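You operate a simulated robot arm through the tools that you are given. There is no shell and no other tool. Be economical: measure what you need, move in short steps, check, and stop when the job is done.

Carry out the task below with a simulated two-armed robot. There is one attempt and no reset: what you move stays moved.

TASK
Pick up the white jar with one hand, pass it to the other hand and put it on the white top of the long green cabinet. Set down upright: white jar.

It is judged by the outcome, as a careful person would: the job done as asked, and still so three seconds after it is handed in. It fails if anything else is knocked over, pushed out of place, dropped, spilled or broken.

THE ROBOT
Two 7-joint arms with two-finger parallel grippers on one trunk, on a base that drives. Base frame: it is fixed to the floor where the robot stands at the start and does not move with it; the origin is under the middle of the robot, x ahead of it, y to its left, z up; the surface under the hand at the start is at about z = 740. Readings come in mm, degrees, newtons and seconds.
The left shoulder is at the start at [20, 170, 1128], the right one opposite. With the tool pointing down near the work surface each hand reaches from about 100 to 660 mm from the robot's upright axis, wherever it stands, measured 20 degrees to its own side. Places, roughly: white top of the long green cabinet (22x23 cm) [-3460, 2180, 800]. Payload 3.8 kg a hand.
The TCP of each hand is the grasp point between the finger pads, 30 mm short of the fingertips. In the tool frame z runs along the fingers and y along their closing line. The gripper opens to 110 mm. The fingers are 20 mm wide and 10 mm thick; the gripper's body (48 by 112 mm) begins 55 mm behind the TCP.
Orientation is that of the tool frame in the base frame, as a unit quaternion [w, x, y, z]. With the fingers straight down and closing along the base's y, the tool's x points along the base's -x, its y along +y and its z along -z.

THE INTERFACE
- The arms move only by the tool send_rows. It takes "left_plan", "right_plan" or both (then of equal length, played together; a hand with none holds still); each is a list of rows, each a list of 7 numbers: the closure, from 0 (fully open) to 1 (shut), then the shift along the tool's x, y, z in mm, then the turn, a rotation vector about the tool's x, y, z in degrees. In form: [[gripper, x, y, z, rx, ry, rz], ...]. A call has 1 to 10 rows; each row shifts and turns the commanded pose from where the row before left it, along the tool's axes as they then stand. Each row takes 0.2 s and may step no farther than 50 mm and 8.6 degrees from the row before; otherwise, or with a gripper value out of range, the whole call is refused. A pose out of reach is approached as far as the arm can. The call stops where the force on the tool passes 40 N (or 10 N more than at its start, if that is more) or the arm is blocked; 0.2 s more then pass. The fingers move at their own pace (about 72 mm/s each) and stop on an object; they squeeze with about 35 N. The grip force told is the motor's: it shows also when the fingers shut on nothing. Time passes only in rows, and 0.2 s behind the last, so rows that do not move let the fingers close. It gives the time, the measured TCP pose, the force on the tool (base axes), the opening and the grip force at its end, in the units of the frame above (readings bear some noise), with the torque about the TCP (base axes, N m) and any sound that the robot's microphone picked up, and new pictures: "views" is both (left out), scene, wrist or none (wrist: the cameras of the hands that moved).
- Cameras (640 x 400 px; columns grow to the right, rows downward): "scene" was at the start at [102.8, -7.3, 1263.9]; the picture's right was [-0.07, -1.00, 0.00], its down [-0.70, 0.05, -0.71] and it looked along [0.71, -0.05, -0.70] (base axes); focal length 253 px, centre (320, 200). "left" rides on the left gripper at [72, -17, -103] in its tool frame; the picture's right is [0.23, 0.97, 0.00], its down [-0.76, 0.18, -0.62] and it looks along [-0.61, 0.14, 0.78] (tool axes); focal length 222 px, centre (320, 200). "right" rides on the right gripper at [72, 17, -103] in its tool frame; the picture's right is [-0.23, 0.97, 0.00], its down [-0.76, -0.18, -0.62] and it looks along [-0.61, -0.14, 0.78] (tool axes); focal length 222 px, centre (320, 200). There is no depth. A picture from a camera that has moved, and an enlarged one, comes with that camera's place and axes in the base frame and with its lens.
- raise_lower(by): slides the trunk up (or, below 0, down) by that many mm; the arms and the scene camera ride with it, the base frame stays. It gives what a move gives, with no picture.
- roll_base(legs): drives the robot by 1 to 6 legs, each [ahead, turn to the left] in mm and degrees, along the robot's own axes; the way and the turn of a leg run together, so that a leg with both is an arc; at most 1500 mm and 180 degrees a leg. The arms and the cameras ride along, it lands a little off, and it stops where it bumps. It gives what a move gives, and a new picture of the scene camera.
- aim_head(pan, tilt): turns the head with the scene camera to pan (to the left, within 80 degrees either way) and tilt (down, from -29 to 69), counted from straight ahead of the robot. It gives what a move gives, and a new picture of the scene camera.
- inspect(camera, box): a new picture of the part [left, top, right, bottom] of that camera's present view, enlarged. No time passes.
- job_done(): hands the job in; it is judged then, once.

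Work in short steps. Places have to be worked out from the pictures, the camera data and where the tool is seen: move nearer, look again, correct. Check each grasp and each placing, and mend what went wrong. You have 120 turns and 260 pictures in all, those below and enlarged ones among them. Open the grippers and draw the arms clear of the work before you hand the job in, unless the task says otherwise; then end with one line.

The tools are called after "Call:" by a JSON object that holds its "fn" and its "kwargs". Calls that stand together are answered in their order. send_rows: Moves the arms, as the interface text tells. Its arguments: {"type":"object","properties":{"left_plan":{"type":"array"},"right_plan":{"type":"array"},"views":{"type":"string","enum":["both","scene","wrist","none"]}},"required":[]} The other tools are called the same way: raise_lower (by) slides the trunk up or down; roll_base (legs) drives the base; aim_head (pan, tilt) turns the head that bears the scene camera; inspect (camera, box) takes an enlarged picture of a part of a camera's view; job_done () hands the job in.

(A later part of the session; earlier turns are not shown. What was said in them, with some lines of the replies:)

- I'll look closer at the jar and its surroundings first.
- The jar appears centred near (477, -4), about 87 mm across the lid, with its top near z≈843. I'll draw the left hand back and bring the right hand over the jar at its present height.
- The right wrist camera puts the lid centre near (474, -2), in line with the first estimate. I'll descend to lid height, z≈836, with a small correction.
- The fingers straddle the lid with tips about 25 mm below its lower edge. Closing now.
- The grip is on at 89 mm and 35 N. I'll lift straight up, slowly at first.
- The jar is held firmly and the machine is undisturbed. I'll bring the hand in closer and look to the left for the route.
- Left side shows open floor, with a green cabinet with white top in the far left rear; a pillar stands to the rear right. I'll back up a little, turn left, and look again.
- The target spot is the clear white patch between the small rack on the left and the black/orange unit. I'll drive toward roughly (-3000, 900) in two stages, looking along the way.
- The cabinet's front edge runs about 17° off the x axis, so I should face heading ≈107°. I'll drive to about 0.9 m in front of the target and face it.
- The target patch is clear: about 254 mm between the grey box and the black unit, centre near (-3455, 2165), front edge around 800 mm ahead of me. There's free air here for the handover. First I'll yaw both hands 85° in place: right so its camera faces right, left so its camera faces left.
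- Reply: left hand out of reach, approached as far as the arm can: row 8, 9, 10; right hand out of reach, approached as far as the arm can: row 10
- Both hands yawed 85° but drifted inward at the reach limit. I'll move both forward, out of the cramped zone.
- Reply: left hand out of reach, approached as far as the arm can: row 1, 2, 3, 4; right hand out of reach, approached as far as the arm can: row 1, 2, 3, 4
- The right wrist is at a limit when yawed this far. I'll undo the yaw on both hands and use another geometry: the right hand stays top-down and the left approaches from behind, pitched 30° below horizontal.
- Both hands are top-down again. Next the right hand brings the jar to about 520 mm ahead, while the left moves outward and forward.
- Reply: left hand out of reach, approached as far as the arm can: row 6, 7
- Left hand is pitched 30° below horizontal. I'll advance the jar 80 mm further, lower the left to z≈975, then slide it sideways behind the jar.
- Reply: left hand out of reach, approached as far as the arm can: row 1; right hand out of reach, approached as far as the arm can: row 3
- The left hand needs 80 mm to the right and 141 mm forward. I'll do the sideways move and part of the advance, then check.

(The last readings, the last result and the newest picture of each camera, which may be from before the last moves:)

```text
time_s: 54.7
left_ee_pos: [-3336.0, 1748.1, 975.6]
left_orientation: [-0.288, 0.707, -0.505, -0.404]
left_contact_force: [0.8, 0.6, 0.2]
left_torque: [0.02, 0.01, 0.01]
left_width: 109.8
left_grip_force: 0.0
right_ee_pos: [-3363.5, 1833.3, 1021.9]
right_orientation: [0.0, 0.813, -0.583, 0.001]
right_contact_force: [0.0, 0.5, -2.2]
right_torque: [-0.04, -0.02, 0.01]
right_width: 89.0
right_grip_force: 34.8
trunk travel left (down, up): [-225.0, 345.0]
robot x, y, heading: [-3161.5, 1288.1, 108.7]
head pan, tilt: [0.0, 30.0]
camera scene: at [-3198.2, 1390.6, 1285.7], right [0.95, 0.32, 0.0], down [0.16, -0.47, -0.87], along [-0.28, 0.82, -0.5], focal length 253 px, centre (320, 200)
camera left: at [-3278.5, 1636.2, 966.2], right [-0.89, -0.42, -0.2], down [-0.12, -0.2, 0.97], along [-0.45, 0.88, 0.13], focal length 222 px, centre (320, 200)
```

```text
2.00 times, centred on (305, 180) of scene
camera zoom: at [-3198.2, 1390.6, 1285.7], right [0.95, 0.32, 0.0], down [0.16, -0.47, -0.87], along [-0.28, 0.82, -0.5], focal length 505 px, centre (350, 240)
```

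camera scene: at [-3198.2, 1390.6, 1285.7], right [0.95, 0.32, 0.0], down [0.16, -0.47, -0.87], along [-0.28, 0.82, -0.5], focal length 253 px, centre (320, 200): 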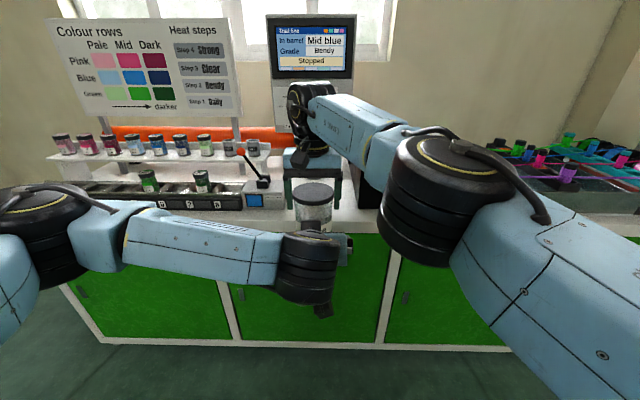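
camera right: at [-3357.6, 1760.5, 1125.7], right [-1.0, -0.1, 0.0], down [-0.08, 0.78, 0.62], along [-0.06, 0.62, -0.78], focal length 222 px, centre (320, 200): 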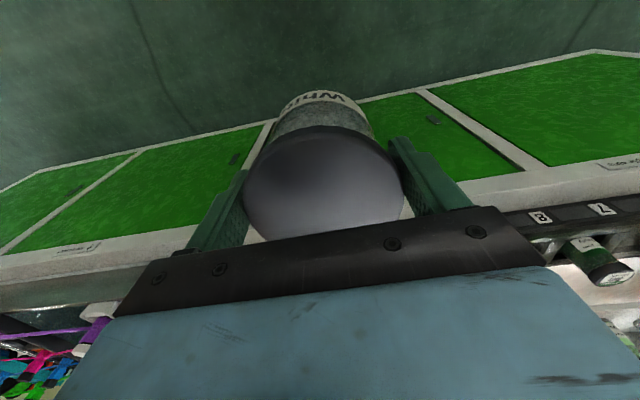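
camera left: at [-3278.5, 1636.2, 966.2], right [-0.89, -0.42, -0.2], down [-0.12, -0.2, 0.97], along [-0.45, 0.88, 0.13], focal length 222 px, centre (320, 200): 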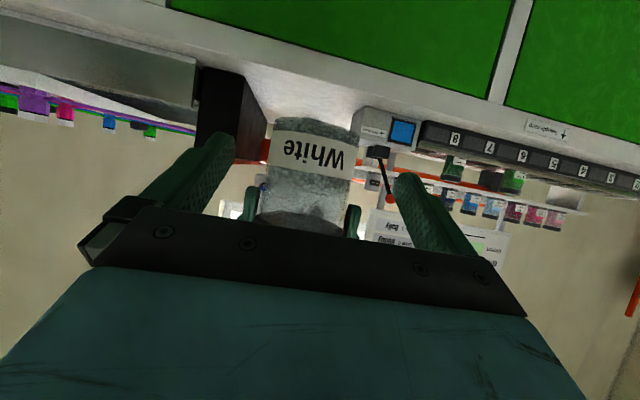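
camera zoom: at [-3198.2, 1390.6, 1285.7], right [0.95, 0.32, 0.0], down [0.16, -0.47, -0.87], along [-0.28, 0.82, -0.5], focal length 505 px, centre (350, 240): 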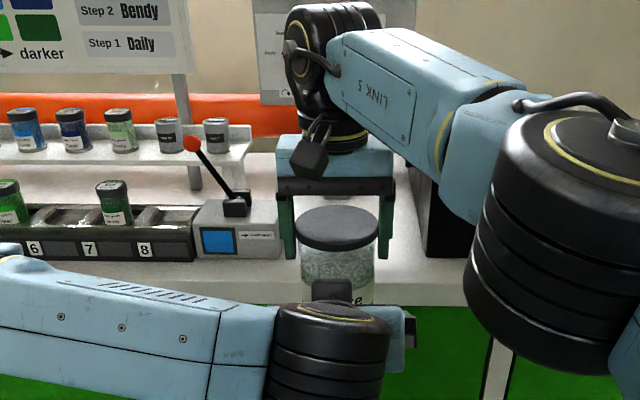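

Lateral alignment is within 1.3 mm and the arms have clearance. I'll advance the remaining 81 mm with the fingers open.

Call:
{"fn": "send_rows", "kwargs": {"left_plan": [[0, -9.6, -0.4, 18, 0, 0, 0], [0, -9.6, -0.4, 18, 0, 0, 0], [0, -9.6, -0.4, 18, 0, 0, 0], [0, -9.7, 0, 17.9, 0, 0, 0], [0, 0, 0, 0, 0, 0, 0]], "views": "both"}}

Call:
{"fn": "inspect", "kwargs": {"camera": "scene", "box": [210, 80, 400, 280]}}

Call:
{"fn": "inspect", "kwargs": {"camera": "right", "box": [120, 50, 520, 300]}}

```text
time_s: 55.9
left_ee_pos: [-3363.5, 1827.6, 970.9]
left_orientation: [-0.289, 0.706, -0.506, -0.403]
left_contact_force: [-0.7, 0.4, 0.2]
left_torque: [-0.01, -0.02, -0.01]
left_width: 110.2
left_grip_force: 0.2
right_ee_pos: [-3363.2, 1833.2, 1022.1]
right_orientation: [0.001, 0.813, -0.582, 0.0]
right_contact_force: [-0.2, 0.5, -3.6]
right_torque: [0.0, -0.01, -0.04]
right_width: 88.9
right_grip_force: 34.4
trunk travel left (down, up): [-225.0, 345.0]
robot x, y, heading: [-3162.5, 1285.1, 108.9]
head pan, tilt: [0.0, 30.0]
camera scene: at [-3198.2, 1390.6, 1285.7], right [0.95, 0.32, 0.0], down [0.16, -0.47, -0.87], along [-0.28, 0.82, -0.5], focal length 253 px, centre (320, 200)
camera left: at [-3307.7, 1715.2, 960.6], right [-0.89, -0.42, -0.2], down [-0.12, -0.2, 0.97], along [-0.45, 0.88, 0.13], focal length 222 px, centre (320, 200)
```

scene: 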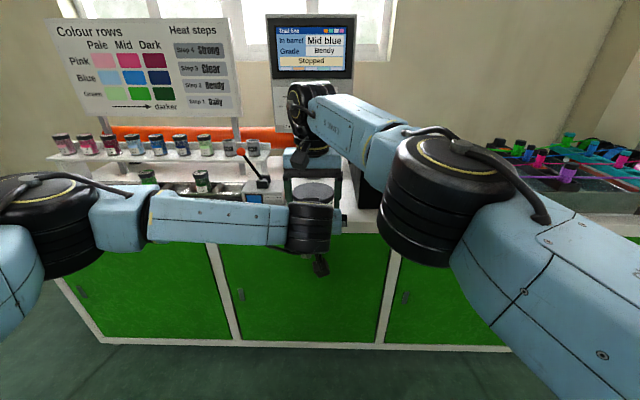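
left: 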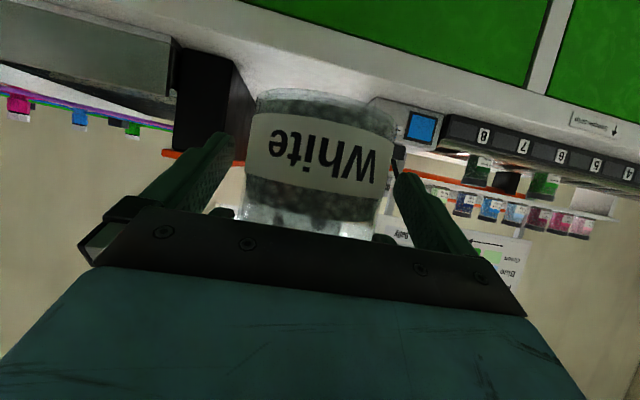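

```text
2.00 times, centred on (305, 180) of scene
camera zoom: at [-3198.2, 1390.6, 1285.7], right [0.95, 0.32, 0.0], down [0.16, -0.47, -0.87], along [-0.28, 0.82, -0.5], focal length 505 px, centre (350, 240)
```

zoom: 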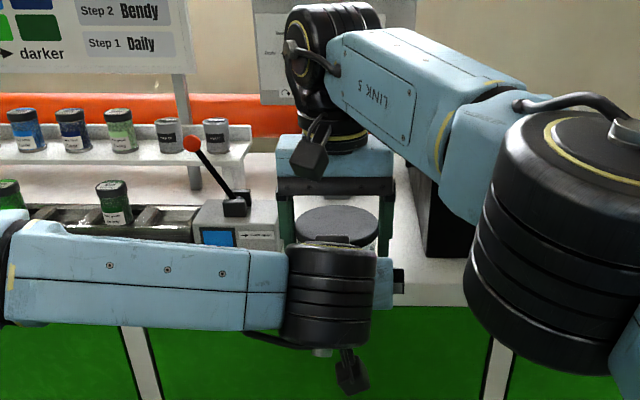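

```text
1.60 times, centred on (320, 175) of right
camera zoom: at [-3357.1, 1760.8, 1125.7], right [-1.0, -0.1, 0.0], down [-0.08, 0.78, 0.62], along [-0.06, 0.62, -0.78], focal length 355 px, centre (320, 240)
```

zoom: 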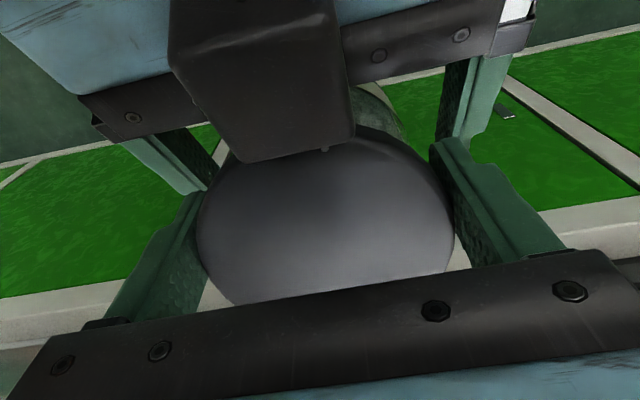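

Left fingers straddle the jar body below the right's fingertips, with no contact. I'll trim 2 mm sideways and close the left gripper while the right still holds.

Call:
{"fn": "send_rows", "kwargs": {"left_plan": [[0, 0, -2, 0, 0, 0, 0], [0.15, 0, 0, 0, 0, 0, 0], [0.4, 0, 0, 0, 0, 0, 0], [0.7, 0, 0, 0, 0, 0, 0], [1, 0, 0, 0, 0, 0, 0], [1, 0, 0, 0, 0, 0, 0]], "views": "both"}}

```text
time_s: 57.3
left_ee_pos: [-3362.2, 1827.3, 970.2]
left_orientation: [-0.289, 0.705, -0.506, -0.403]
left_contact_force: [1.5, 1.7, 0.7]
left_torque: [0.03, -0.11, 0.09]
left_width: 84.8
left_grip_force: 35.5
right_ee_pos: [-3363.1, 1833.9, 1022.2]
right_orientation: [0.0, 0.813, -0.582, 0.0]
right_contact_force: [-1.0, -1.2, -1.1]
right_torque: [-0.14, 0.2, -0.05]
right_width: 89.0
right_grip_force: 34.7
trunk travel left (down, up): [-225.0, 345.0]
robot x, y, heading: [-3162.3, 1287.8, 108.8]
head pan, tilt: [0.0, 30.0]
camera scene: at [-3198.2, 1390.7, 1285.7], right [0.95, 0.32, 0.0], down [0.16, -0.47, -0.87], along [-0.28, 0.82, -0.5], focal length 253 px, centre (320, 200)
camera left: at [-3305.5, 1714.4, 960.9], right [-0.89, -0.42, -0.2], down [-0.12, -0.2, 0.97], along [-0.45, 0.88, 0.13], focal length 222 px, centre (320, 200)
```

scene: 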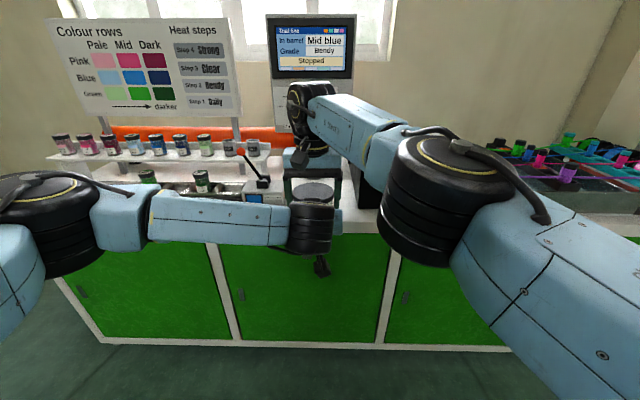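
left: 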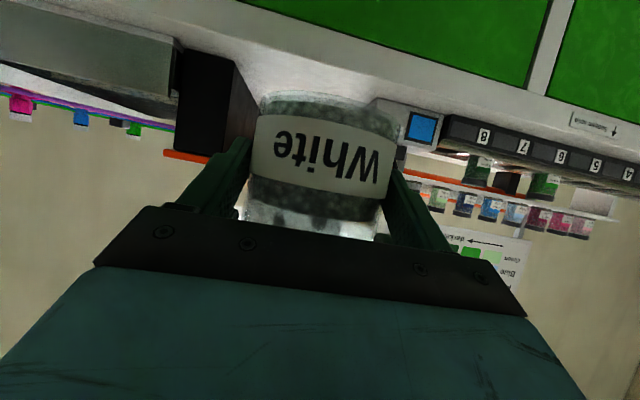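

Left grip is firm at 84.8 mm. I'll open the right gripper, holding still, to hand over the load.

Call:
{"fn": "send_rows", "kwargs": {"right_plan": [[0.6, 0, 0, 0, 0, 0, 0], [0.2, 0, 0, 0, 0, 0, 0], [0, 0, 0, 0, 0, 0, 0], [0, 0, 0, 0, 0, 0, 0]], "left_plan": [[1, 0, 0, 0, 0, 0, 0], [1, 0, 0, 0, 0, 0, 0], [1, 0, 0, 0, 0, 0, 0], [1, 0, 0, 0, 0, 0, 0]], "views": "wrist"}}

```text
time_s: 58.3
left_ee_pos: [-3362.2, 1827.2, 971.3]
left_orientation: [-0.289, 0.706, -0.505, -0.403]
left_contact_force: [-0.1, -0.2, -0.9]
left_torque: [-0.05, -0.01, -0.04]
left_width: 85.1
left_grip_force: 35.4
right_ee_pos: [-3363.4, 1832.9, 1023.1]
right_orientation: [0.0, 0.812, -0.583, 0.0]
right_contact_force: [-0.4, 0.5, 0.3]
right_torque: [-0.01, 0.0, -0.01]
right_width: 110.2
right_grip_force: 0.0
trunk travel left (down, up): [-225.0, 345.0]
robot x, y, heading: [-3163.5, 1287.7, 108.8]
head pan, tilt: [0.0, 30.0]
camera right: at [-3357.0, 1761.0, 1125.8], right [-1.0, -0.1, 0.0], down [-0.08, 0.78, 0.62], along [-0.06, 0.62, -0.78], focal length 222 px, centre (320, 200)
camera left: at [-3305.8, 1714.4, 960.8], right [-0.88, -0.42, -0.2], down [-0.12, -0.2, 0.97], along [-0.45, 0.88, 0.13], focal length 222 px, centre (320, 200)
```

right: 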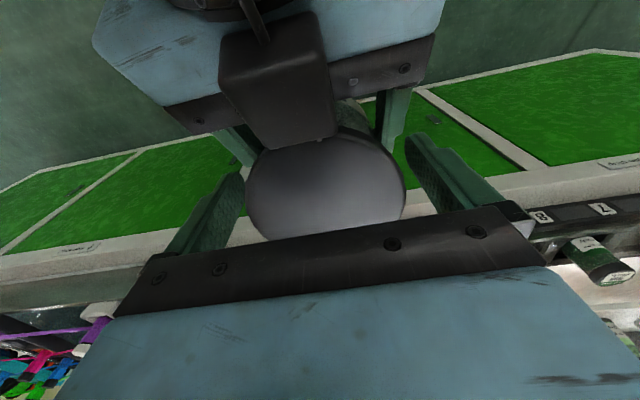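
left: 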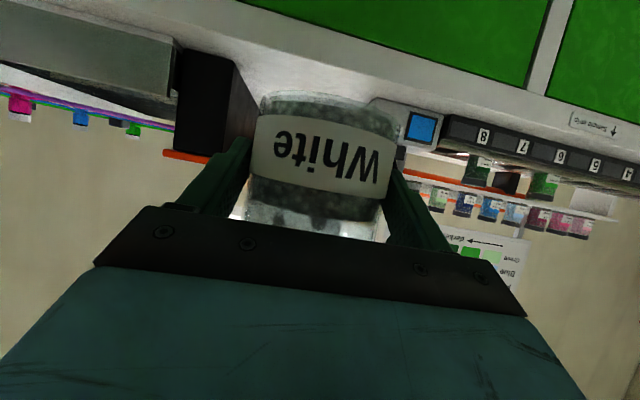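

The left hand holds the jar alone and the right is clear on both sides. I'll raise the right hand straight up past the lid, then move it right and back.

Call:
{"fn": "send_rows", "kwargs": {"right_plan": [[0, 0, 0, -20, 0, 0, 0], [0, 0, 0, -30, 0, 0, 0], [0, 0, 0, -35, 0, 0, 0], [0, 0, 0, -35, 0, 0, 0], [0, 0, -40, 0, 0, 0, 0], [0, 0, -40, 0, 0, 0, 0], [0, 20, -40, 0, 0, 0, 0], [0, 40, -30, 0, 0, 0, 0], [0, 40, -30, 0, 0, 0, 0], [0, 40, 0, 0, 0, 0, 0]], "views": "both"}}

```text
time_s: 60.5
left_ee_pos: [-3362.2, 1827.0, 971.1]
left_orientation: [-0.289, 0.705, -0.506, -0.404]
left_contact_force: [-0.2, 0.5, 0.8]
left_torque: [-0.08, -0.04, -0.01]
left_width: 85.2
left_grip_force: 35.2
right_ee_pos: [-3236.5, 1887.3, 1149.8]
right_orientation: [0.001, 0.813, -0.582, 0.001]
right_contact_force: [0.4, -0.6, 0.3]
right_torque: [-0.03, 0.0, -0.02]
right_width: 109.8
right_grip_force: 0.0
right hand out of reach, approached as far as the arm can: row 1, 2, 3, 4, 5, 6, 7, 8, 9, 10
trunk travel left (down, up): [-225.0, 345.0]
robot x, y, heading: [-3164.1, 1285.3, 108.9]
head pan, tilt: [0.0, 30.0]
camera scene: at [-3198.4, 1390.6, 1285.6], right [0.95, 0.32, 0.0], down [0.16, -0.47, -0.87], along [-0.28, 0.82, -0.5], focal length 253 px, centre (320, 200)
camera right: at [-3228.5, 1814.8, 1253.7], right [-1.0, -0.1, 0.0], down [-0.08, 0.78, 0.62], along [-0.06, 0.62, -0.78], focal length 222 px, centre (320, 200)
```

scene: 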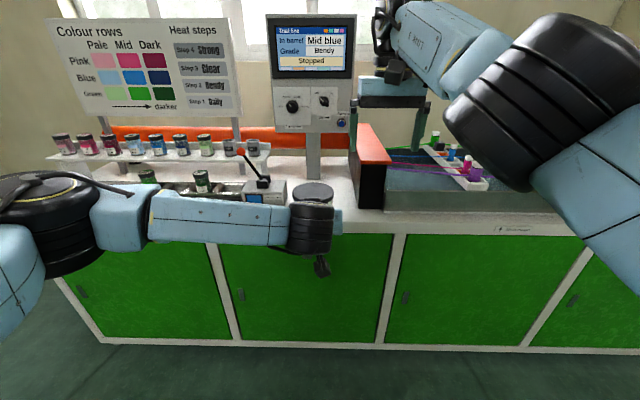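
right: 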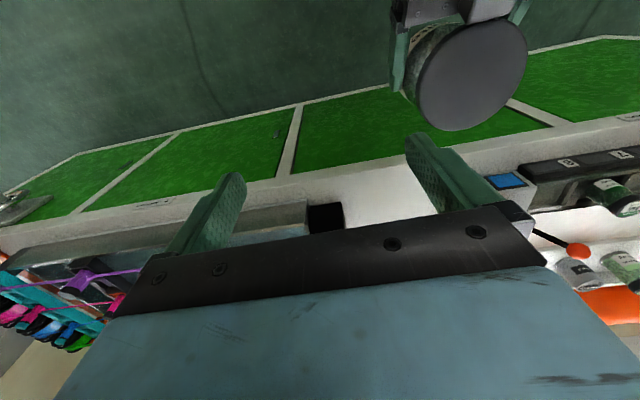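

Handover complete. I'll draw the right arm back further, well clear of the cabinet.

Call:
{"fn": "send_rows", "kwargs": {"right_plan": [[0, 40, -20, 0, 0, 0, 0], [0, 40, -20, 0, 0, 0, 0], [0, 40, -20, 0, 0, 0, 0], [0, 40, -20, 0, 0, 0, 0], [0, 40, -20, 0, 0, 0, 0], [0, 30, 0, 0, 0, 0, 0]], "views": "scene"}}

Call:
{"fn": "inspect", "kwargs": {"camera": "scene", "box": [210, 130, 400, 260]}}

```text
time_s: 61.9
left_ee_pos: [-3361.7, 1827.0, 970.9]
left_orientation: [-0.29, 0.705, -0.507, -0.403]
left_contact_force: [0.1, 0.2, -0.2]
left_torque: [-0.02, -0.02, 0.01]
left_width: 85.1
left_grip_force: 34.5
right_ee_pos: [-3190.5, 1891.3, 1192.7]
right_orientation: [0.0, 0.813, -0.583, 0.0]
right_contact_force: [-0.2, 0.2, 0.1]
right_torque: [-0.03, 0.04, 0.01]
right_width: 109.8
right_grip_force: 0.0
right hand out of reach, approached as far as the arm can: row 1, 2, 3, 4, 5, 6
trunk travel left (down, up): [-225.0, 345.0]
robot x, y, heading: [-3162.2, 1285.2, 109.0]
head pan, tilt: [0.0, 30.0]
camera scene: at [-3198.1, 1390.6, 1285.7], right [0.95, 0.32, 0.0], down [0.16, -0.47, -0.87], along [-0.28, 0.82, -0.5], focal length 253 px, centre (320, 200)
```

scene: 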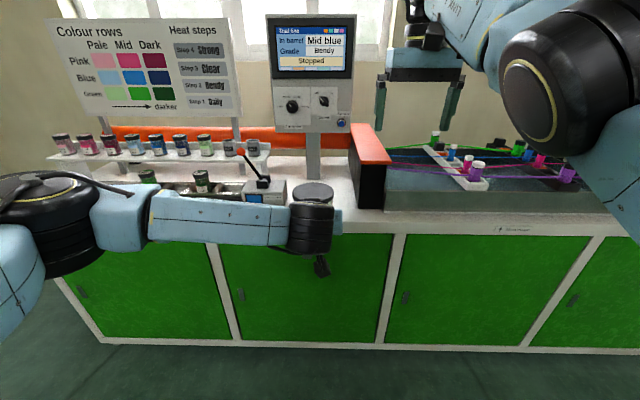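

```text
3.08 times, centred on (305, 195) of scene
camera zoom: at [-3198.1, 1390.6, 1285.7], right [0.95, 0.32, 0.0], down [0.16, -0.47, -0.87], along [-0.28, 0.82, -0.5], focal length 777 px, centre (366, 215)
```

zoom: 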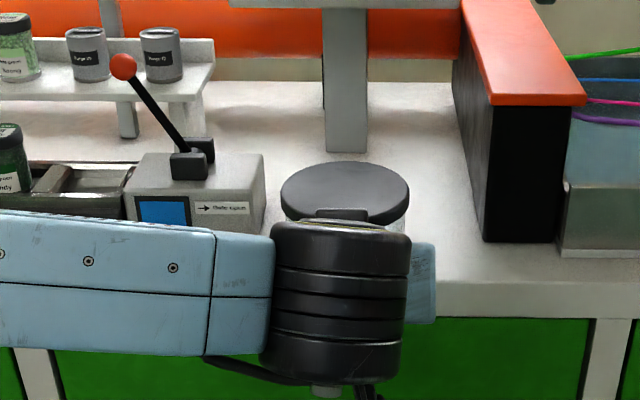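

The right arm isn't retracting well at that height. I'll lower it and draw it back at the lower level, since it's still over open floor in front of the cabinet.

Call:
{"fn": "send_rows", "kwargs": {"right_plan": [[0, 10, -10, 30, 0, 0, 0], [0, 10, -10, 30, 0, 0, 0], [0, 20, -10, 30, 0, 0, 0], [0, 30, -10, 30, 0, 0, 0], [0, 40, 0, 10, 0, 0, 0], [0, 40, 0, 0, 0, 0, 0], [0, 40, 0, 0, 0, 0, 0]], "views": "scene"}}

```text
time_s: 63.5
left_ee_pos: [-3360.3, 1825.7, 971.2]
left_orientation: [-0.289, 0.705, -0.506, -0.403]
left_contact_force: [0.3, -0.9, -0.7]
left_torque: [-0.05, -0.05, 0.05]
left_width: 85.0
left_grip_force: 35.3
right_ee_pos: [-3131.6, 1784.2, 1089.1]
right_orientation: [0.001, 0.812, -0.584, 0.0]
right_contact_force: [0.6, -0.4, -0.5]
right_torque: [0.04, 0.0, 0.02]
right_width: 110.1
right_grip_force: 0.1
right hand out of reach, approached as far as the arm can: row 1, 2, 3, 4
trunk travel left (down, up): [-225.0, 345.0]
robot x, y, heading: [-3161.0, 1287.2, 108.7]
head pan, tilt: [0.0, 30.0]
camera scene: at [-3196.9, 1389.0, 1285.9], right [0.95, 0.32, 0.0], down [0.16, -0.47, -0.87], along [-0.28, 0.82, -0.5], focal length 253 px, centre (320, 200)
```

scene: 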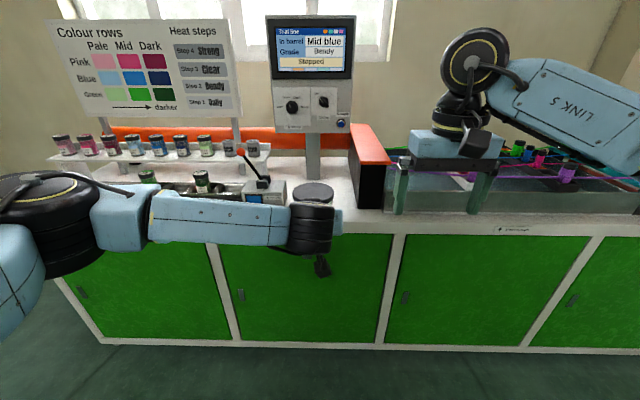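

Right hand is back under control. I'll retract it further, then drive the base forward carefully with the jar high above the cabinet.

Call:
{"fn": "send_rows", "kwargs": {"right_plan": [[0, 35, -10, -5, 0, 0, 0], [0, 35, -10, -5, 0, 0, 0], [0, 35, -10, -5, 0, 0, 0], [0, 35, -10, -5, 0, 0, 0], [0, 0, 0, 0, 0, 0, 0]], "views": "none"}}

Call:
{"fn": "roll_base", "kwargs": {"legs": [[220, -1.6]]}}

Call:
{"fn": "aim_head", "kwargs": {"pan": 10, "tilt": 45}}

```text
time_s: 64.7
left_ee_pos: [-3361.8, 1826.5, 970.3]
left_orientation: [-0.289, 0.705, -0.506, -0.403]
left_contact_force: [0.7, -0.1, -0.1]
left_torque: [-0.03, -0.01, 0.01]
left_width: 85.2
left_grip_force: 35.1
right_ee_pos: [-3050.3, 1667.5, 1108.7]
right_orientation: [0.0, 0.813, -0.582, 0.0]
right_contact_force: [0.1, 0.6, 0.6]
right_torque: [0.02, 0.01, -0.02]
right_width: 110.4
right_grip_force: 0.0
trunk travel left (down, up): [-225.0, 345.0]
robot x, y, heading: [-3163.1, 1291.7, 108.8]
head pan, tilt: [0.0, 30.0]
```

```text
time_s: 66.4
left_ee_pos: [-3415.7, 2038.2, 972.1]
left_orientation: [-0.294, 0.699, -0.515, -0.399]
left_contact_force: [-0.3, 0.7, -2.8]
left_torque: [-0.02, -0.04, 0.0]
left_width: 84.9
left_grip_force: 34.7
right_ee_pos: [-3109.6, 1873.5, 1109.2]
right_orientation: [-0.001, 0.805, -0.593, 0.0]
right_contact_force: [0.9, -0.9, -0.4]
right_torque: [-0.03, -0.01, -0.03]
right_width: 110.3
right_grip_force: 0.0
trunk travel left (down, up): [-225.0, 345.0]
robot x, y, heading: [-3231.1, 1492.6, 107.1]
head pan, tilt: [0.0, 30.0]
camera scene: at [-3263.3, 1599.6, 1285.6], right [0.95, 0.3, 0.0], down [0.15, -0.48, -0.87], along [-0.26, 0.83, -0.5], focal length 253 px, centre (320, 200)
```

scene: 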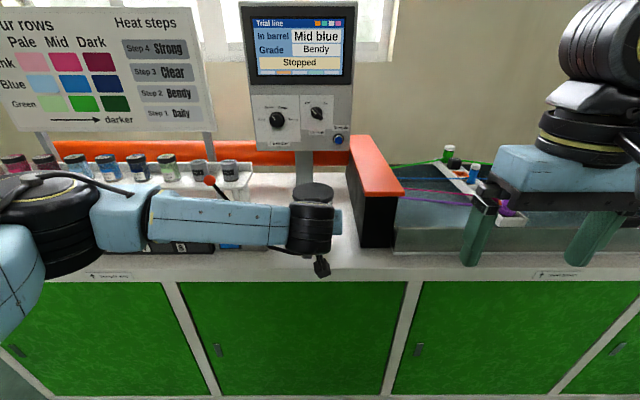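

```text
time_s: 67.1
left_ee_pos: [-3415.8, 2038.7, 972.0]
left_orientation: [-0.294, 0.7, -0.514, -0.399]
left_contact_force: [0.2, -0.7, -2.3]
left_torque: [-0.03, -0.04, -0.01]
left_width: 84.9
left_grip_force: 35.2
right_ee_pos: [-3109.8, 1872.1, 1109.6]
right_orientation: [-0.001, 0.805, -0.593, 0.0]
right_contact_force: [-0.4, 0.5, -0.3]
right_torque: [0.0, 0.0, 0.02]
right_width: 110.1
right_grip_force: 0.1
trunk travel left (down, up): [-225.0, 345.0]
robot x, y, heading: [-3226.8, 1490.0, 107.3]
head pan, tilt: [10.0, 45.0]
camera scene: at [-3273.4, 1584.7, 1263.1], right [0.89, 0.46, 0.0], down [0.32, -0.63, -0.71], along [-0.32, 0.63, -0.71], focal length 253 px, centre (320, 200)
```

scene: 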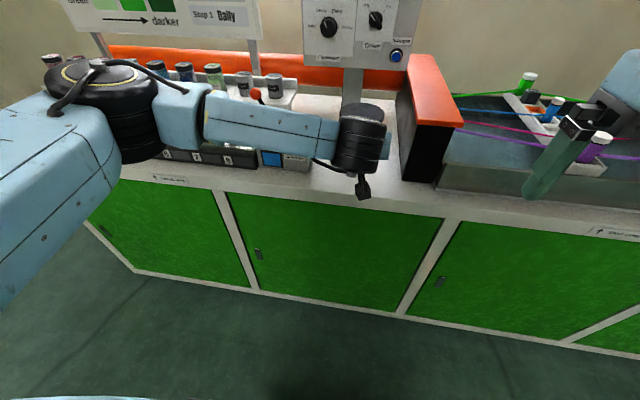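

Call:
{"fn": "inspect", "kwargs": {"camera": "scene", "box": [230, 80, 470, 230]}}

Call:
{"fn": "inspect", "kwargs": {"camera": "left", "box": [120, 0, 520, 250]}}

```text
2.67 times, centred on (350, 155) of scene
camera zoom: at [-3273.4, 1584.7, 1263.1], right [0.89, 0.46, 0.0], down [0.32, -0.63, -0.71], along [-0.32, 0.63, -0.71], focal length 674 px, centre (240, 320)
```

zoom: 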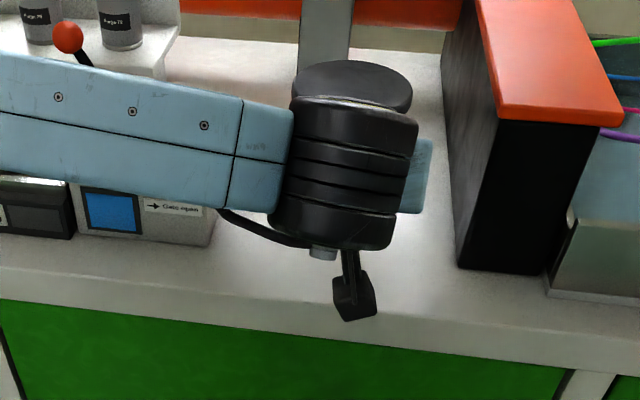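

```text
1.60 times, centred on (320, 125) of left
camera zoom: at [-3362.4, 1925.0, 960.8], right [-0.9, -0.4, -0.2], down [-0.12, -0.2, 0.97], along [-0.43, 0.9, 0.13], focal length 355 px, centre (320, 320)
```

zoom: 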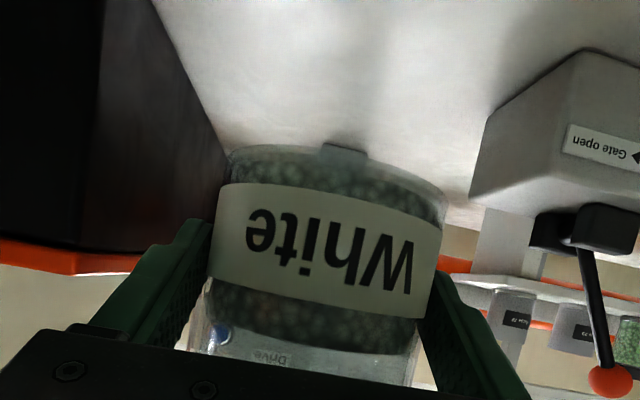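

The jar's at about (-3418, 2046), so I need about 112 mm more ahead. The forearm stays well in front of the tray.

Call:
{"fn": "roll_base", "kwargs": {"legs": [[112, 0]]}}

Call:
{"fn": "inspect", "kwargs": {"camera": "left", "box": [0, 0, 640, 400]}}

```text
time_s: 68.3
left_ee_pos: [-3445.2, 2144.0, 970.5]
left_orientation: [-0.294, 0.699, -0.516, -0.399]
left_contact_force: [0.1, 0.7, -2.0]
left_torque: [-0.06, -0.01, -0.04]
left_width: 85.0
left_grip_force: 35.0
right_ee_pos: [-3141.0, 1976.8, 1108.3]
right_orientation: [0.001, 0.805, -0.594, 0.0]
right_contact_force: [0.1, 0.3, -0.4]
right_torque: [-0.02, -0.04, 0.03]
right_width: 110.4
right_grip_force: 0.0
trunk travel left (down, up): [-225.0, 345.0]
robot x, y, heading: [-3264.8, 1594.2, 106.9]
head pan, tilt: [10.0, 45.0]
camera scene: at [-3305.7, 1690.1, 1262.9], right [0.89, 0.46, 0.0], down [0.32, -0.63, -0.71], along [-0.32, 0.63, -0.71], focal length 253 px, centre (320, 200)
```

scene: 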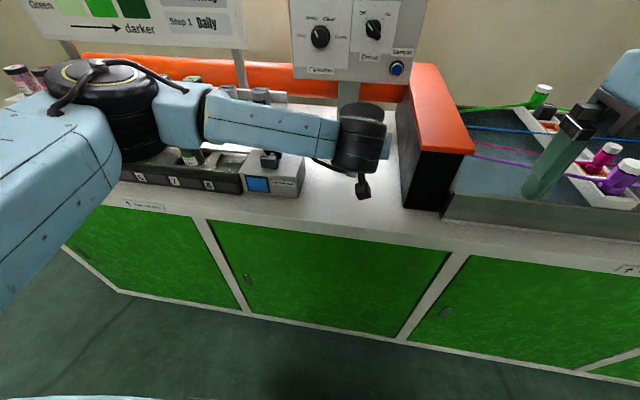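

```text
1.00 times, centred on (320, 200) of left (not enlarged: the box is as wide or as high as the picture)
camera zoom: at [-3393.2, 2030.5, 960.4], right [-0.9, -0.4, -0.2], down [-0.13, -0.19, 0.97], along [-0.42, 0.9, 0.12], focal length 222 px, centre (320, 200)
```

zoom: 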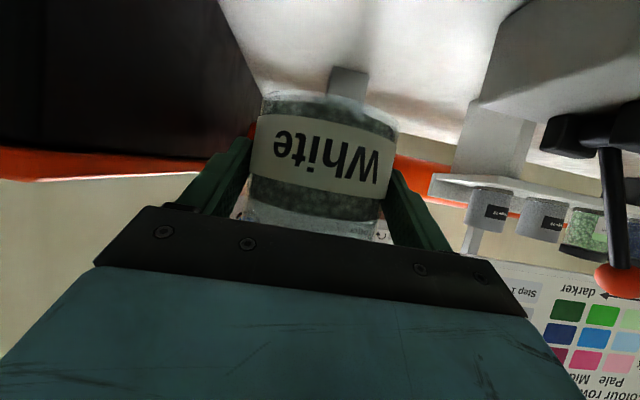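

Jar's now about 103 mm behind the front edge, centred between the neighbours. Forearm sits in front of the edge. I'll lower the trunk most of the way.

Call:
{"fn": "raise_lower", "kwargs": {"by": -95}}

Call:
{"fn": "aim_head", "kwargs": {"pan": 15, "tilt": 45}}

Call:
{"fn": "inspect", "kwargs": {"camera": "left", "box": [0, 0, 640, 400]}}

Call:
{"fn": "inspect", "kwargs": {"camera": "right", "box": [0, 0, 640, 400]}}

```text
time_s: 69.6
left_ee_pos: [-3446.1, 2143.5, 876.1]
left_orientation: [-0.295, 0.698, -0.517, -0.399]
left_contact_force: [0.2, -0.4, -4.0]
left_torque: [-0.02, 0.02, -0.02]
left_width: 85.1
left_grip_force: 35.0
right_ee_pos: [-3141.0, 1975.9, 1014.0]
right_orientation: [0.0, 0.804, -0.594, 0.0]
right_contact_force: [0.2, -0.5, -0.9]
right_torque: [0.02, 0.0, 0.01]
right_width: 110.0
right_grip_force: 0.0
trunk travel left (down, up): [-130.0, 440.0]
robot x, y, heading: [-3259.8, 1599.8, 107.1]
head pan, tilt: [10.0, 45.0]
```

```text
time_s: 70.3
left_ee_pos: [-3445.3, 2143.5, 875.8]
left_orientation: [-0.295, 0.698, -0.516, -0.4]
left_contact_force: [0.3, -0.1, -2.6]
left_torque: [-0.02, -0.04, 0.01]
left_width: 85.1
left_grip_force: 35.6
right_ee_pos: [-3139.5, 1975.8, 1014.0]
right_orientation: [0.0, 0.804, -0.594, 0.0]
right_contact_force: [-0.3, 0.5, 0.6]
right_torque: [0.0, -0.02, 0.04]
right_width: 109.8
right_grip_force: 0.1
trunk travel left (down, up): [-130.0, 440.0]
robot x, y, heading: [-3260.9, 1596.7, 106.9]
head pan, tilt: [15.0, 45.0]
camera scene: at [-3311.5, 1685.4, 1168.1], right [0.85, 0.53, 0.0], down [0.38, -0.6, -0.71], along [-0.38, 0.6, -0.71], focal length 253 px, centre (320, 200)
```

scene: 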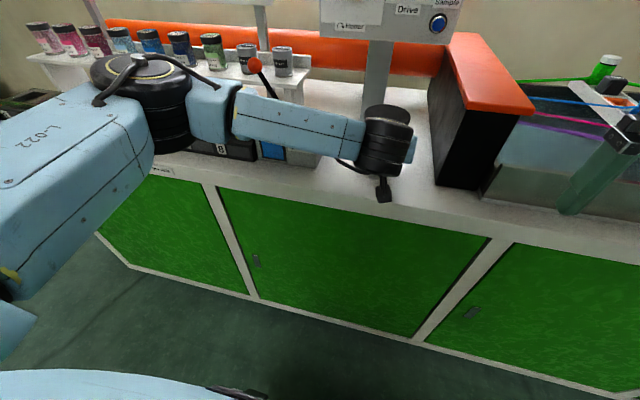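

```text
1.00 times, centred on (320, 200) of left (not enlarged: the box is as wide or as high as the picture)
camera zoom: at [-3392.9, 2029.6, 865.8], right [-0.9, -0.4, -0.2], down [-0.13, -0.2, 0.97], along [-0.42, 0.9, 0.13], focal length 222 px, centre (320, 200)
```

zoom: 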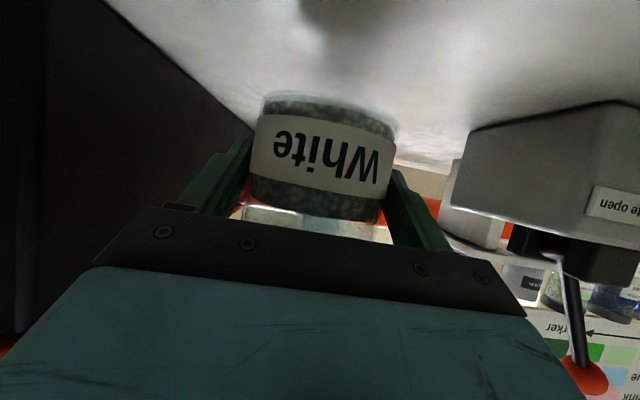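

```text
1.00 times, centred on (320, 200) of right (not enlarged: the box is as wide or as high as the picture)
camera zoom: at [-3135.8, 1902.7, 1117.5], right [-1.0, -0.07, 0.0], down [-0.05, 0.78, 0.62], along [-0.04, 0.62, -0.78], focal length 222 px, centre (320, 200)
```

zoom: 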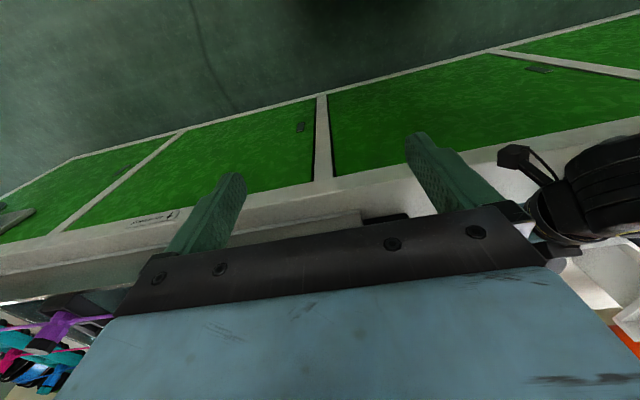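

Clear on all sides. Jar bottom should be around z≈831. Lower 20 mm more and check the force.

Call:
{"fn": "raise_lower", "kwargs": {"by": -20}}

Call:
{"fn": "inspect", "kwargs": {"camera": "right", "box": [440, 100, 640, 225]}}

Call:
{"fn": "inspect", "kwargs": {"camera": "scene", "box": [260, 60, 500, 210]}}

```text
time_s: 71.0
left_ee_pos: [-3445.9, 2143.7, 854.7]
left_orientation: [-0.295, 0.698, -0.516, -0.398]
left_contact_force: [1.4, 0.6, -2.4]
left_torque: [-0.02, -0.03, 0.02]
left_width: 85.1
left_grip_force: 35.4
right_ee_pos: [-3139.2, 1975.1, 993.9]
right_orientation: [0.0, 0.804, -0.595, 0.0]
right_contact_force: [-0.7, 0.4, -0.5]
right_torque: [0.04, 0.0, 0.01]
right_width: 110.2
right_grip_force: 0.1
trunk travel left (down, up): [-110.0, 460.0]
robot x, y, heading: [-3261.4, 1595.8, 107.1]
head pan, tilt: [15.0, 45.0]
```

```text
3.20 times, centred on (540, 162) of right
camera zoom: at [-3135.8, 1902.6, 1097.4], right [-1.0, -0.07, 0.0], down [-0.05, 0.78, 0.62], along [-0.04, 0.62, -0.78], focal length 711 px, centre (-384, 320)
```

zoom: 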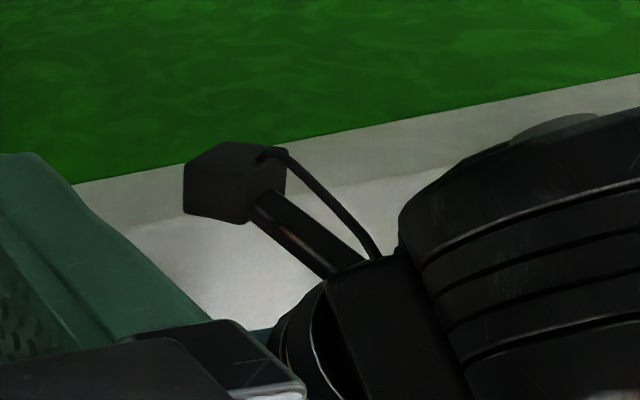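

```text
2.67 times, centred on (380, 135) of scene
camera zoom: at [-3311.5, 1685.2, 1148.0], right [0.85, 0.53, 0.0], down [0.38, -0.6, -0.71], along [-0.38, 0.6, -0.71], focal length 674 px, centre (160, 373)
```

zoom: 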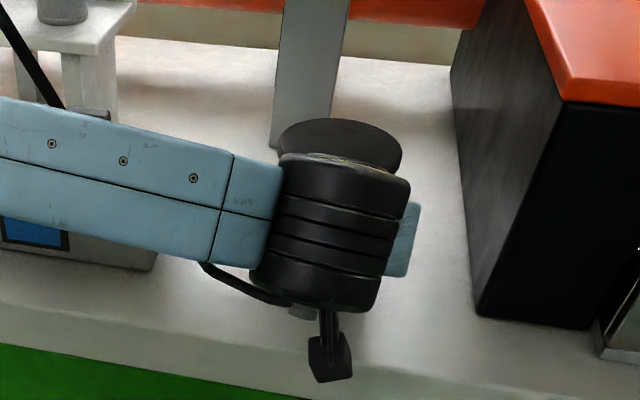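

No contact yet; the jar bottom should be near z≈811. Continue in small steps.

Call:
{"fn": "raise_lower", "kwargs": {"by": -7}}

Call:
{"fn": "raise_lower", "kwargs": {"by": -3}}

```text
time_s: 71.5
left_ee_pos: [-3445.1, 2143.6, 848.7]
left_orientation: [-0.295, 0.698, -0.515, -0.4]
left_contact_force: [0.0, 0.3, -2.8]
left_torque: [-0.01, -0.02, -0.01]
left_width: 84.7
left_grip_force: 34.9
right_ee_pos: [-3140.7, 1976.0, 987.7]
right_orientation: [0.0, 0.805, -0.593, 0.0]
right_contact_force: [-0.2, -0.5, -0.2]
right_torque: [0.0, -0.03, -0.02]
right_width: 110.2
right_grip_force: 0.1
trunk travel left (down, up): [-103.0, 467.0]
robot x, y, heading: [-3262.0, 1593.9, 106.9]
head pan, tilt: [15.0, 45.0]
```

```text
time_s: 72.0
left_ee_pos: [-3445.0, 2143.5, 845.6]
left_orientation: [-0.295, 0.699, -0.516, -0.399]
left_contact_force: [0.5, -0.4, -2.9]
left_torque: [-0.04, 0.0, -0.02]
left_width: 84.8
left_grip_force: 34.6
right_ee_pos: [-3140.8, 1975.5, 985.5]
right_orientation: [0.0, 0.804, -0.594, 0.0]
right_contact_force: [0.0, -0.6, 0.8]
right_torque: [0.02, 0.0, -0.01]
right_width: 110.0
right_grip_force: 0.0
trunk travel left (down, up): [-100.0, 470.0]
robot x, y, heading: [-3262.0, 1598.8, 107.3]
head pan, tilt: [15.0, 45.0]
```

Call:
{"fn": "raise_lower", "kwargs": {"by": -2}}

Call:
{"fn": "inspect", "kwargs": {"camera": "left", "box": [220, 40, 460, 190]}}

```text
time_s: 72.5
left_ee_pos: [-3446.7, 2144.5, 844.2]
left_orientation: [-0.294, 0.699, -0.515, -0.4]
left_contact_force: [-0.7, 0.4, -1.8]
left_torque: [0.03, 0.02, 0.02]
left_width: 84.7
left_grip_force: 34.8
right_ee_pos: [-3140.5, 1974.8, 982.6]
right_orientation: [0.0, 0.805, -0.594, -0.001]
right_contact_force: [-0.3, 0.5, -0.1]
right_torque: [-0.03, 0.0, -0.01]
right_width: 109.9
right_grip_force: 0.0
trunk travel left (down, up): [-98.0, 472.0]
robot x, y, heading: [-3261.5, 1602.9, 106.8]
head pan, tilt: [15.0, 45.0]
```

```text
2.67 times, centred on (340, 115) of left
camera zoom: at [-3392.9, 2029.6, 834.0], right [-0.9, -0.4, -0.2], down [-0.13, -0.2, 0.97], along [-0.42, 0.9, 0.13], focal length 592 px, centre (267, 427)
```

zoom: 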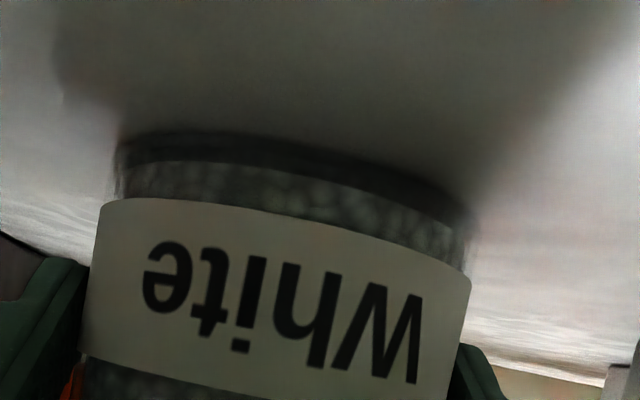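

Nearly touching by the shadow. Continue in 1.5 mm steps.

Call:
{"fn": "raise_lower", "kwargs": {"by": -1.5}}

Call:
{"fn": "raise_lower", "kwargs": {"by": -1.5}}

```text
time_s: 73.1
left_ee_pos: [-3445.8, 2143.4, 844.5]
left_orientation: [-0.296, 0.698, -0.515, -0.4]
left_contact_force: [-0.4, -0.6, 4.7]
left_torque: [0.11, -0.22, -0.01]
left_width: 84.9
left_grip_force: 35.0
right_ee_pos: [-3139.9, 1974.9, 980.6]
right_orientation: [0.0, 0.804, -0.594, 0.0]
right_contact_force: [-0.4, -0.6, -0.3]
right_torque: [0.03, 0.0, -0.02]
right_width: 110.2
right_grip_force: 0.1
trunk travel left (down, up): [-96.0, 474.0]
robot x, y, heading: [-3265.0, 1600.7, 106.9]
head pan, tilt: [15.0, 45.0]
```

```text
time_s: 73.6
left_ee_pos: [-3445.9, 2143.8, 843.9]
left_orientation: [-0.297, 0.697, -0.514, -0.401]
left_contact_force: [-1.0, -0.6, 15.6]
left_torque: [-0.2, -0.35, -0.08]
left_width: 85.2
left_grip_force: 34.6
right_ee_pos: [-3140.1, 1975.3, 980.1]
right_orientation: [0.0, 0.804, -0.594, -0.001]
right_contact_force: [-0.7, 0.1, 0.3]
right_torque: [0.04, -0.02, 0.02]
right_width: 110.0
right_grip_force: 0.2
trunk travel left (down, up): [-95.0, 475.0]
robot x, y, heading: [-3263.1, 1598.7, 107.0]
head pan, tilt: [15.0, 45.0]
```

Contact: 15.6 N upward with jar bottom at z≈800, matching the top. I'll relax 1 mm and open the left gripper.

Call:
{"fn": "raise_lower", "kwargs": {"by": 1}}

Call:
{"fn": "send_rows", "kwargs": {"left_plan": [[0.3, 0, 0, 0, 0, 0, 0], [0.15, 0, 0, 0, 0, 0, 0], [0, 0, 0, 0, 0, 0, 0], [0, 0, 0, 0, 0, 0, 0], [0, 0, 0, 0, 0, 0, 0]], "views": "both"}}

```text
time_s: 74.1
left_ee_pos: [-3446.2, 2143.8, 844.2]
left_orientation: [-0.296, 0.698, -0.515, -0.4]
left_contact_force: [-1.7, 2.4, 15.7]
left_torque: [0.61, -0.38, 0.07]
left_width: 85.2
left_grip_force: 35.2
right_ee_pos: [-3140.0, 1976.1, 979.7]
right_orientation: [0.0, 0.804, -0.594, -0.001]
right_contact_force: [0.2, 0.2, -1.1]
right_torque: [-0.02, -0.02, -0.01]
right_width: 109.8
right_grip_force: 0.1
trunk travel left (down, up): [-96.0, 474.0]
robot x, y, heading: [-3261.7, 1598.3, 107.1]
head pan, tilt: [15.0, 45.0]
```

```text
time_s: 75.3
left_ee_pos: [-3444.4, 2143.8, 841.7]
left_orientation: [-0.295, 0.698, -0.516, -0.399]
left_contact_force: [0.5, -0.1, -0.3]
left_torque: [-0.02, -0.05, 0.01]
left_width: 110.3
left_grip_force: 0.0
right_ee_pos: [-3140.3, 1976.5, 980.4]
right_orientation: [-0.001, 0.805, -0.594, 0.0]
right_contact_force: [0.1, -0.2, 0.7]
right_torque: [-0.01, 0.03, 0.04]
right_width: 109.6
right_grip_force: 0.2
trunk travel left (down, up): [-96.0, 474.0]
robot x, y, heading: [-3262.1, 1599.0, 107.3]
head pan, tilt: [15.0, 45.0]
camera scene: at [-3311.4, 1685.2, 1134.1], right [0.85, 0.53, 0.0], down [0.38, -0.6, -0.71], along [-0.38, 0.6, -0.71], focal length 253 px, centre (320, 200)
camera left: at [-3392.9, 2029.4, 831.8], right [-0.9, -0.4, -0.2], down [-0.13, -0.2, 0.97], along [-0.42, 0.9, 0.13], focal length 222 px, centre (320, 200)
```

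scene: 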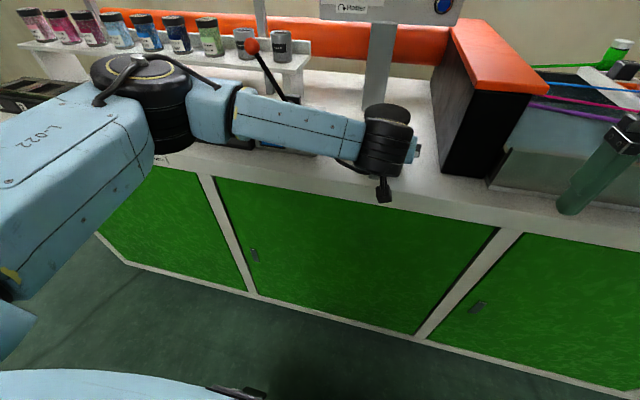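
left: 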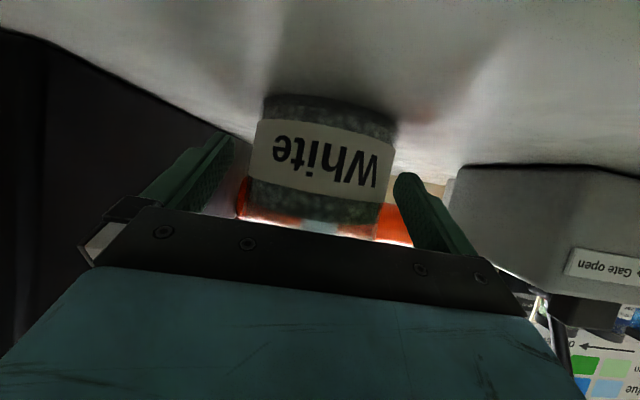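

The jar stands free between the open fingers. I'll back the base straight out along the finger direction.

Call:
{"fn": "roll_base", "kwargs": {"legs": [[-120, 0]]}}

Call:
{"fn": "roll_base", "kwargs": {"legs": [[-300, 0]]}}

Call:
{"fn": "inspect", "kwargs": {"camera": "left", "box": [0, 0, 640, 400]}}

```text
time_s: 76.5
left_ee_pos: [-3411.3, 2028.2, 842.1]
left_orientation: [-0.295, 0.698, -0.516, -0.399]
left_contact_force: [0.1, 1.2, -0.5]
left_torque: [-0.01, 0.03, 0.0]
left_width: 110.0
left_grip_force: 0.0
right_ee_pos: [-3105.2, 1861.1, 980.1]
right_orientation: [0.0, 0.805, -0.593, -0.001]
right_contact_force: [0.6, 0.5, 0.6]
right_torque: [0.03, -0.01, -0.02]
right_width: 109.6
right_grip_force: 0.1
trunk travel left (down, up): [-96.0, 474.0]
robot x, y, heading: [-3227.0, 1487.8, 107.4]
head pan, tilt: [15.0, 45.0]
camera scene: at [-3276.1, 1570.2, 1134.1], right [0.85, 0.53, 0.0], down [0.38, -0.6, -0.71], along [-0.38, 0.6, -0.71], focal length 253 px, centre (320, 200)
```

scene: 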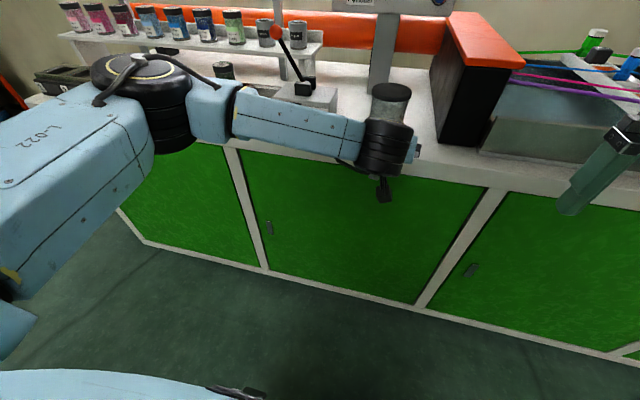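

```text
time_s: 78.5
left_ee_pos: [-3323.3, 1749.0, 843.0]
left_orientation: [-0.295, 0.698, -0.517, -0.399]
left_contact_force: [-0.7, 0.2, 0.1]
left_torque: [-0.03, -0.01, 0.01]
left_width: 110.0
left_grip_force: 0.0
right_ee_pos: [-3017.8, 1581.4, 981.4]
right_orientation: [0.0, 0.804, -0.595, 0.001]
right_contact_force: [1.1, 0.2, -0.3]
right_torque: [0.01, -0.02, 0.04]
right_width: 109.7
right_grip_force: 0.1
trunk travel left (down, up): [-96.0, 474.0]
robot x, y, heading: [-3142.9, 1201.3, 107.1]
head pan, tilt: [15.0, 45.0]
camera scene: at [-3189.7, 1290.2, 1134.1], right [0.85, 0.53, 0.0], down [0.38, -0.6, -0.71], along [-0.38, 0.6, -0.71], focal length 253 px, centre (320, 200)
```

scene: 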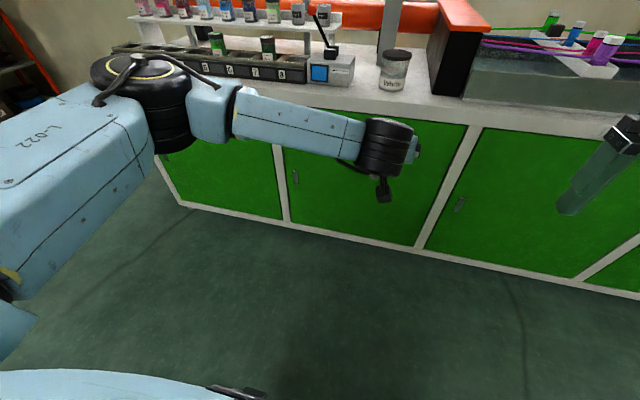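

```text
1.00 times, centred on (320, 200) of left (not enlarged: the box is as wide or as high as the picture)
camera zoom: at [-3270.8, 1634.7, 832.1], right [-0.9, -0.4, -0.2], down [-0.13, -0.2, 0.97], along [-0.42, 0.9, 0.13], focal length 222 px, centre (320, 200)
```

zoom: 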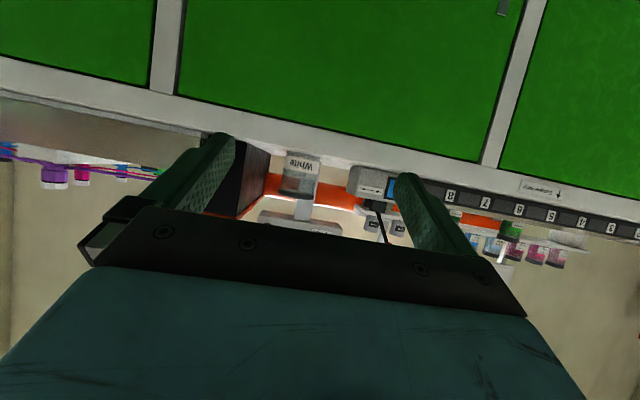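

Both arms are clear. One last close look at the jar and its neighbours.

Call:
{"fn": "inspect", "kwargs": {"camera": "scene", "box": [230, 0, 510, 175]}}

```text
2.29 times, centred on (370, 88) of scene
camera zoom: at [-3189.7, 1290.2, 1134.1], right [0.85, 0.53, 0.0], down [0.38, -0.6, -0.71], along [-0.38, 0.6, -0.71], focal length 578 px, centre (206, 457)
```

zoom: 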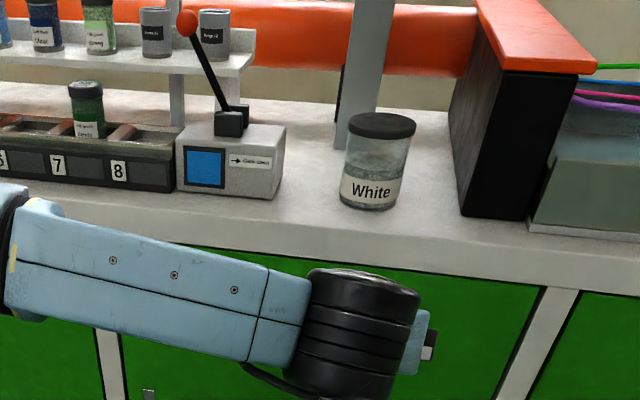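

The jar stands upright on the white top, its neighbours are undisturbed, and both hands are open and clear. Handing in.

Call:
{"fn": "job_done", "kwargs": {}}

```text
The job is handed in.
```

The white jar was picked up with the right hand, passed to the left, and set upright on the white top of the long green cabinet; nothing else was disturbed as far as the pictures show.
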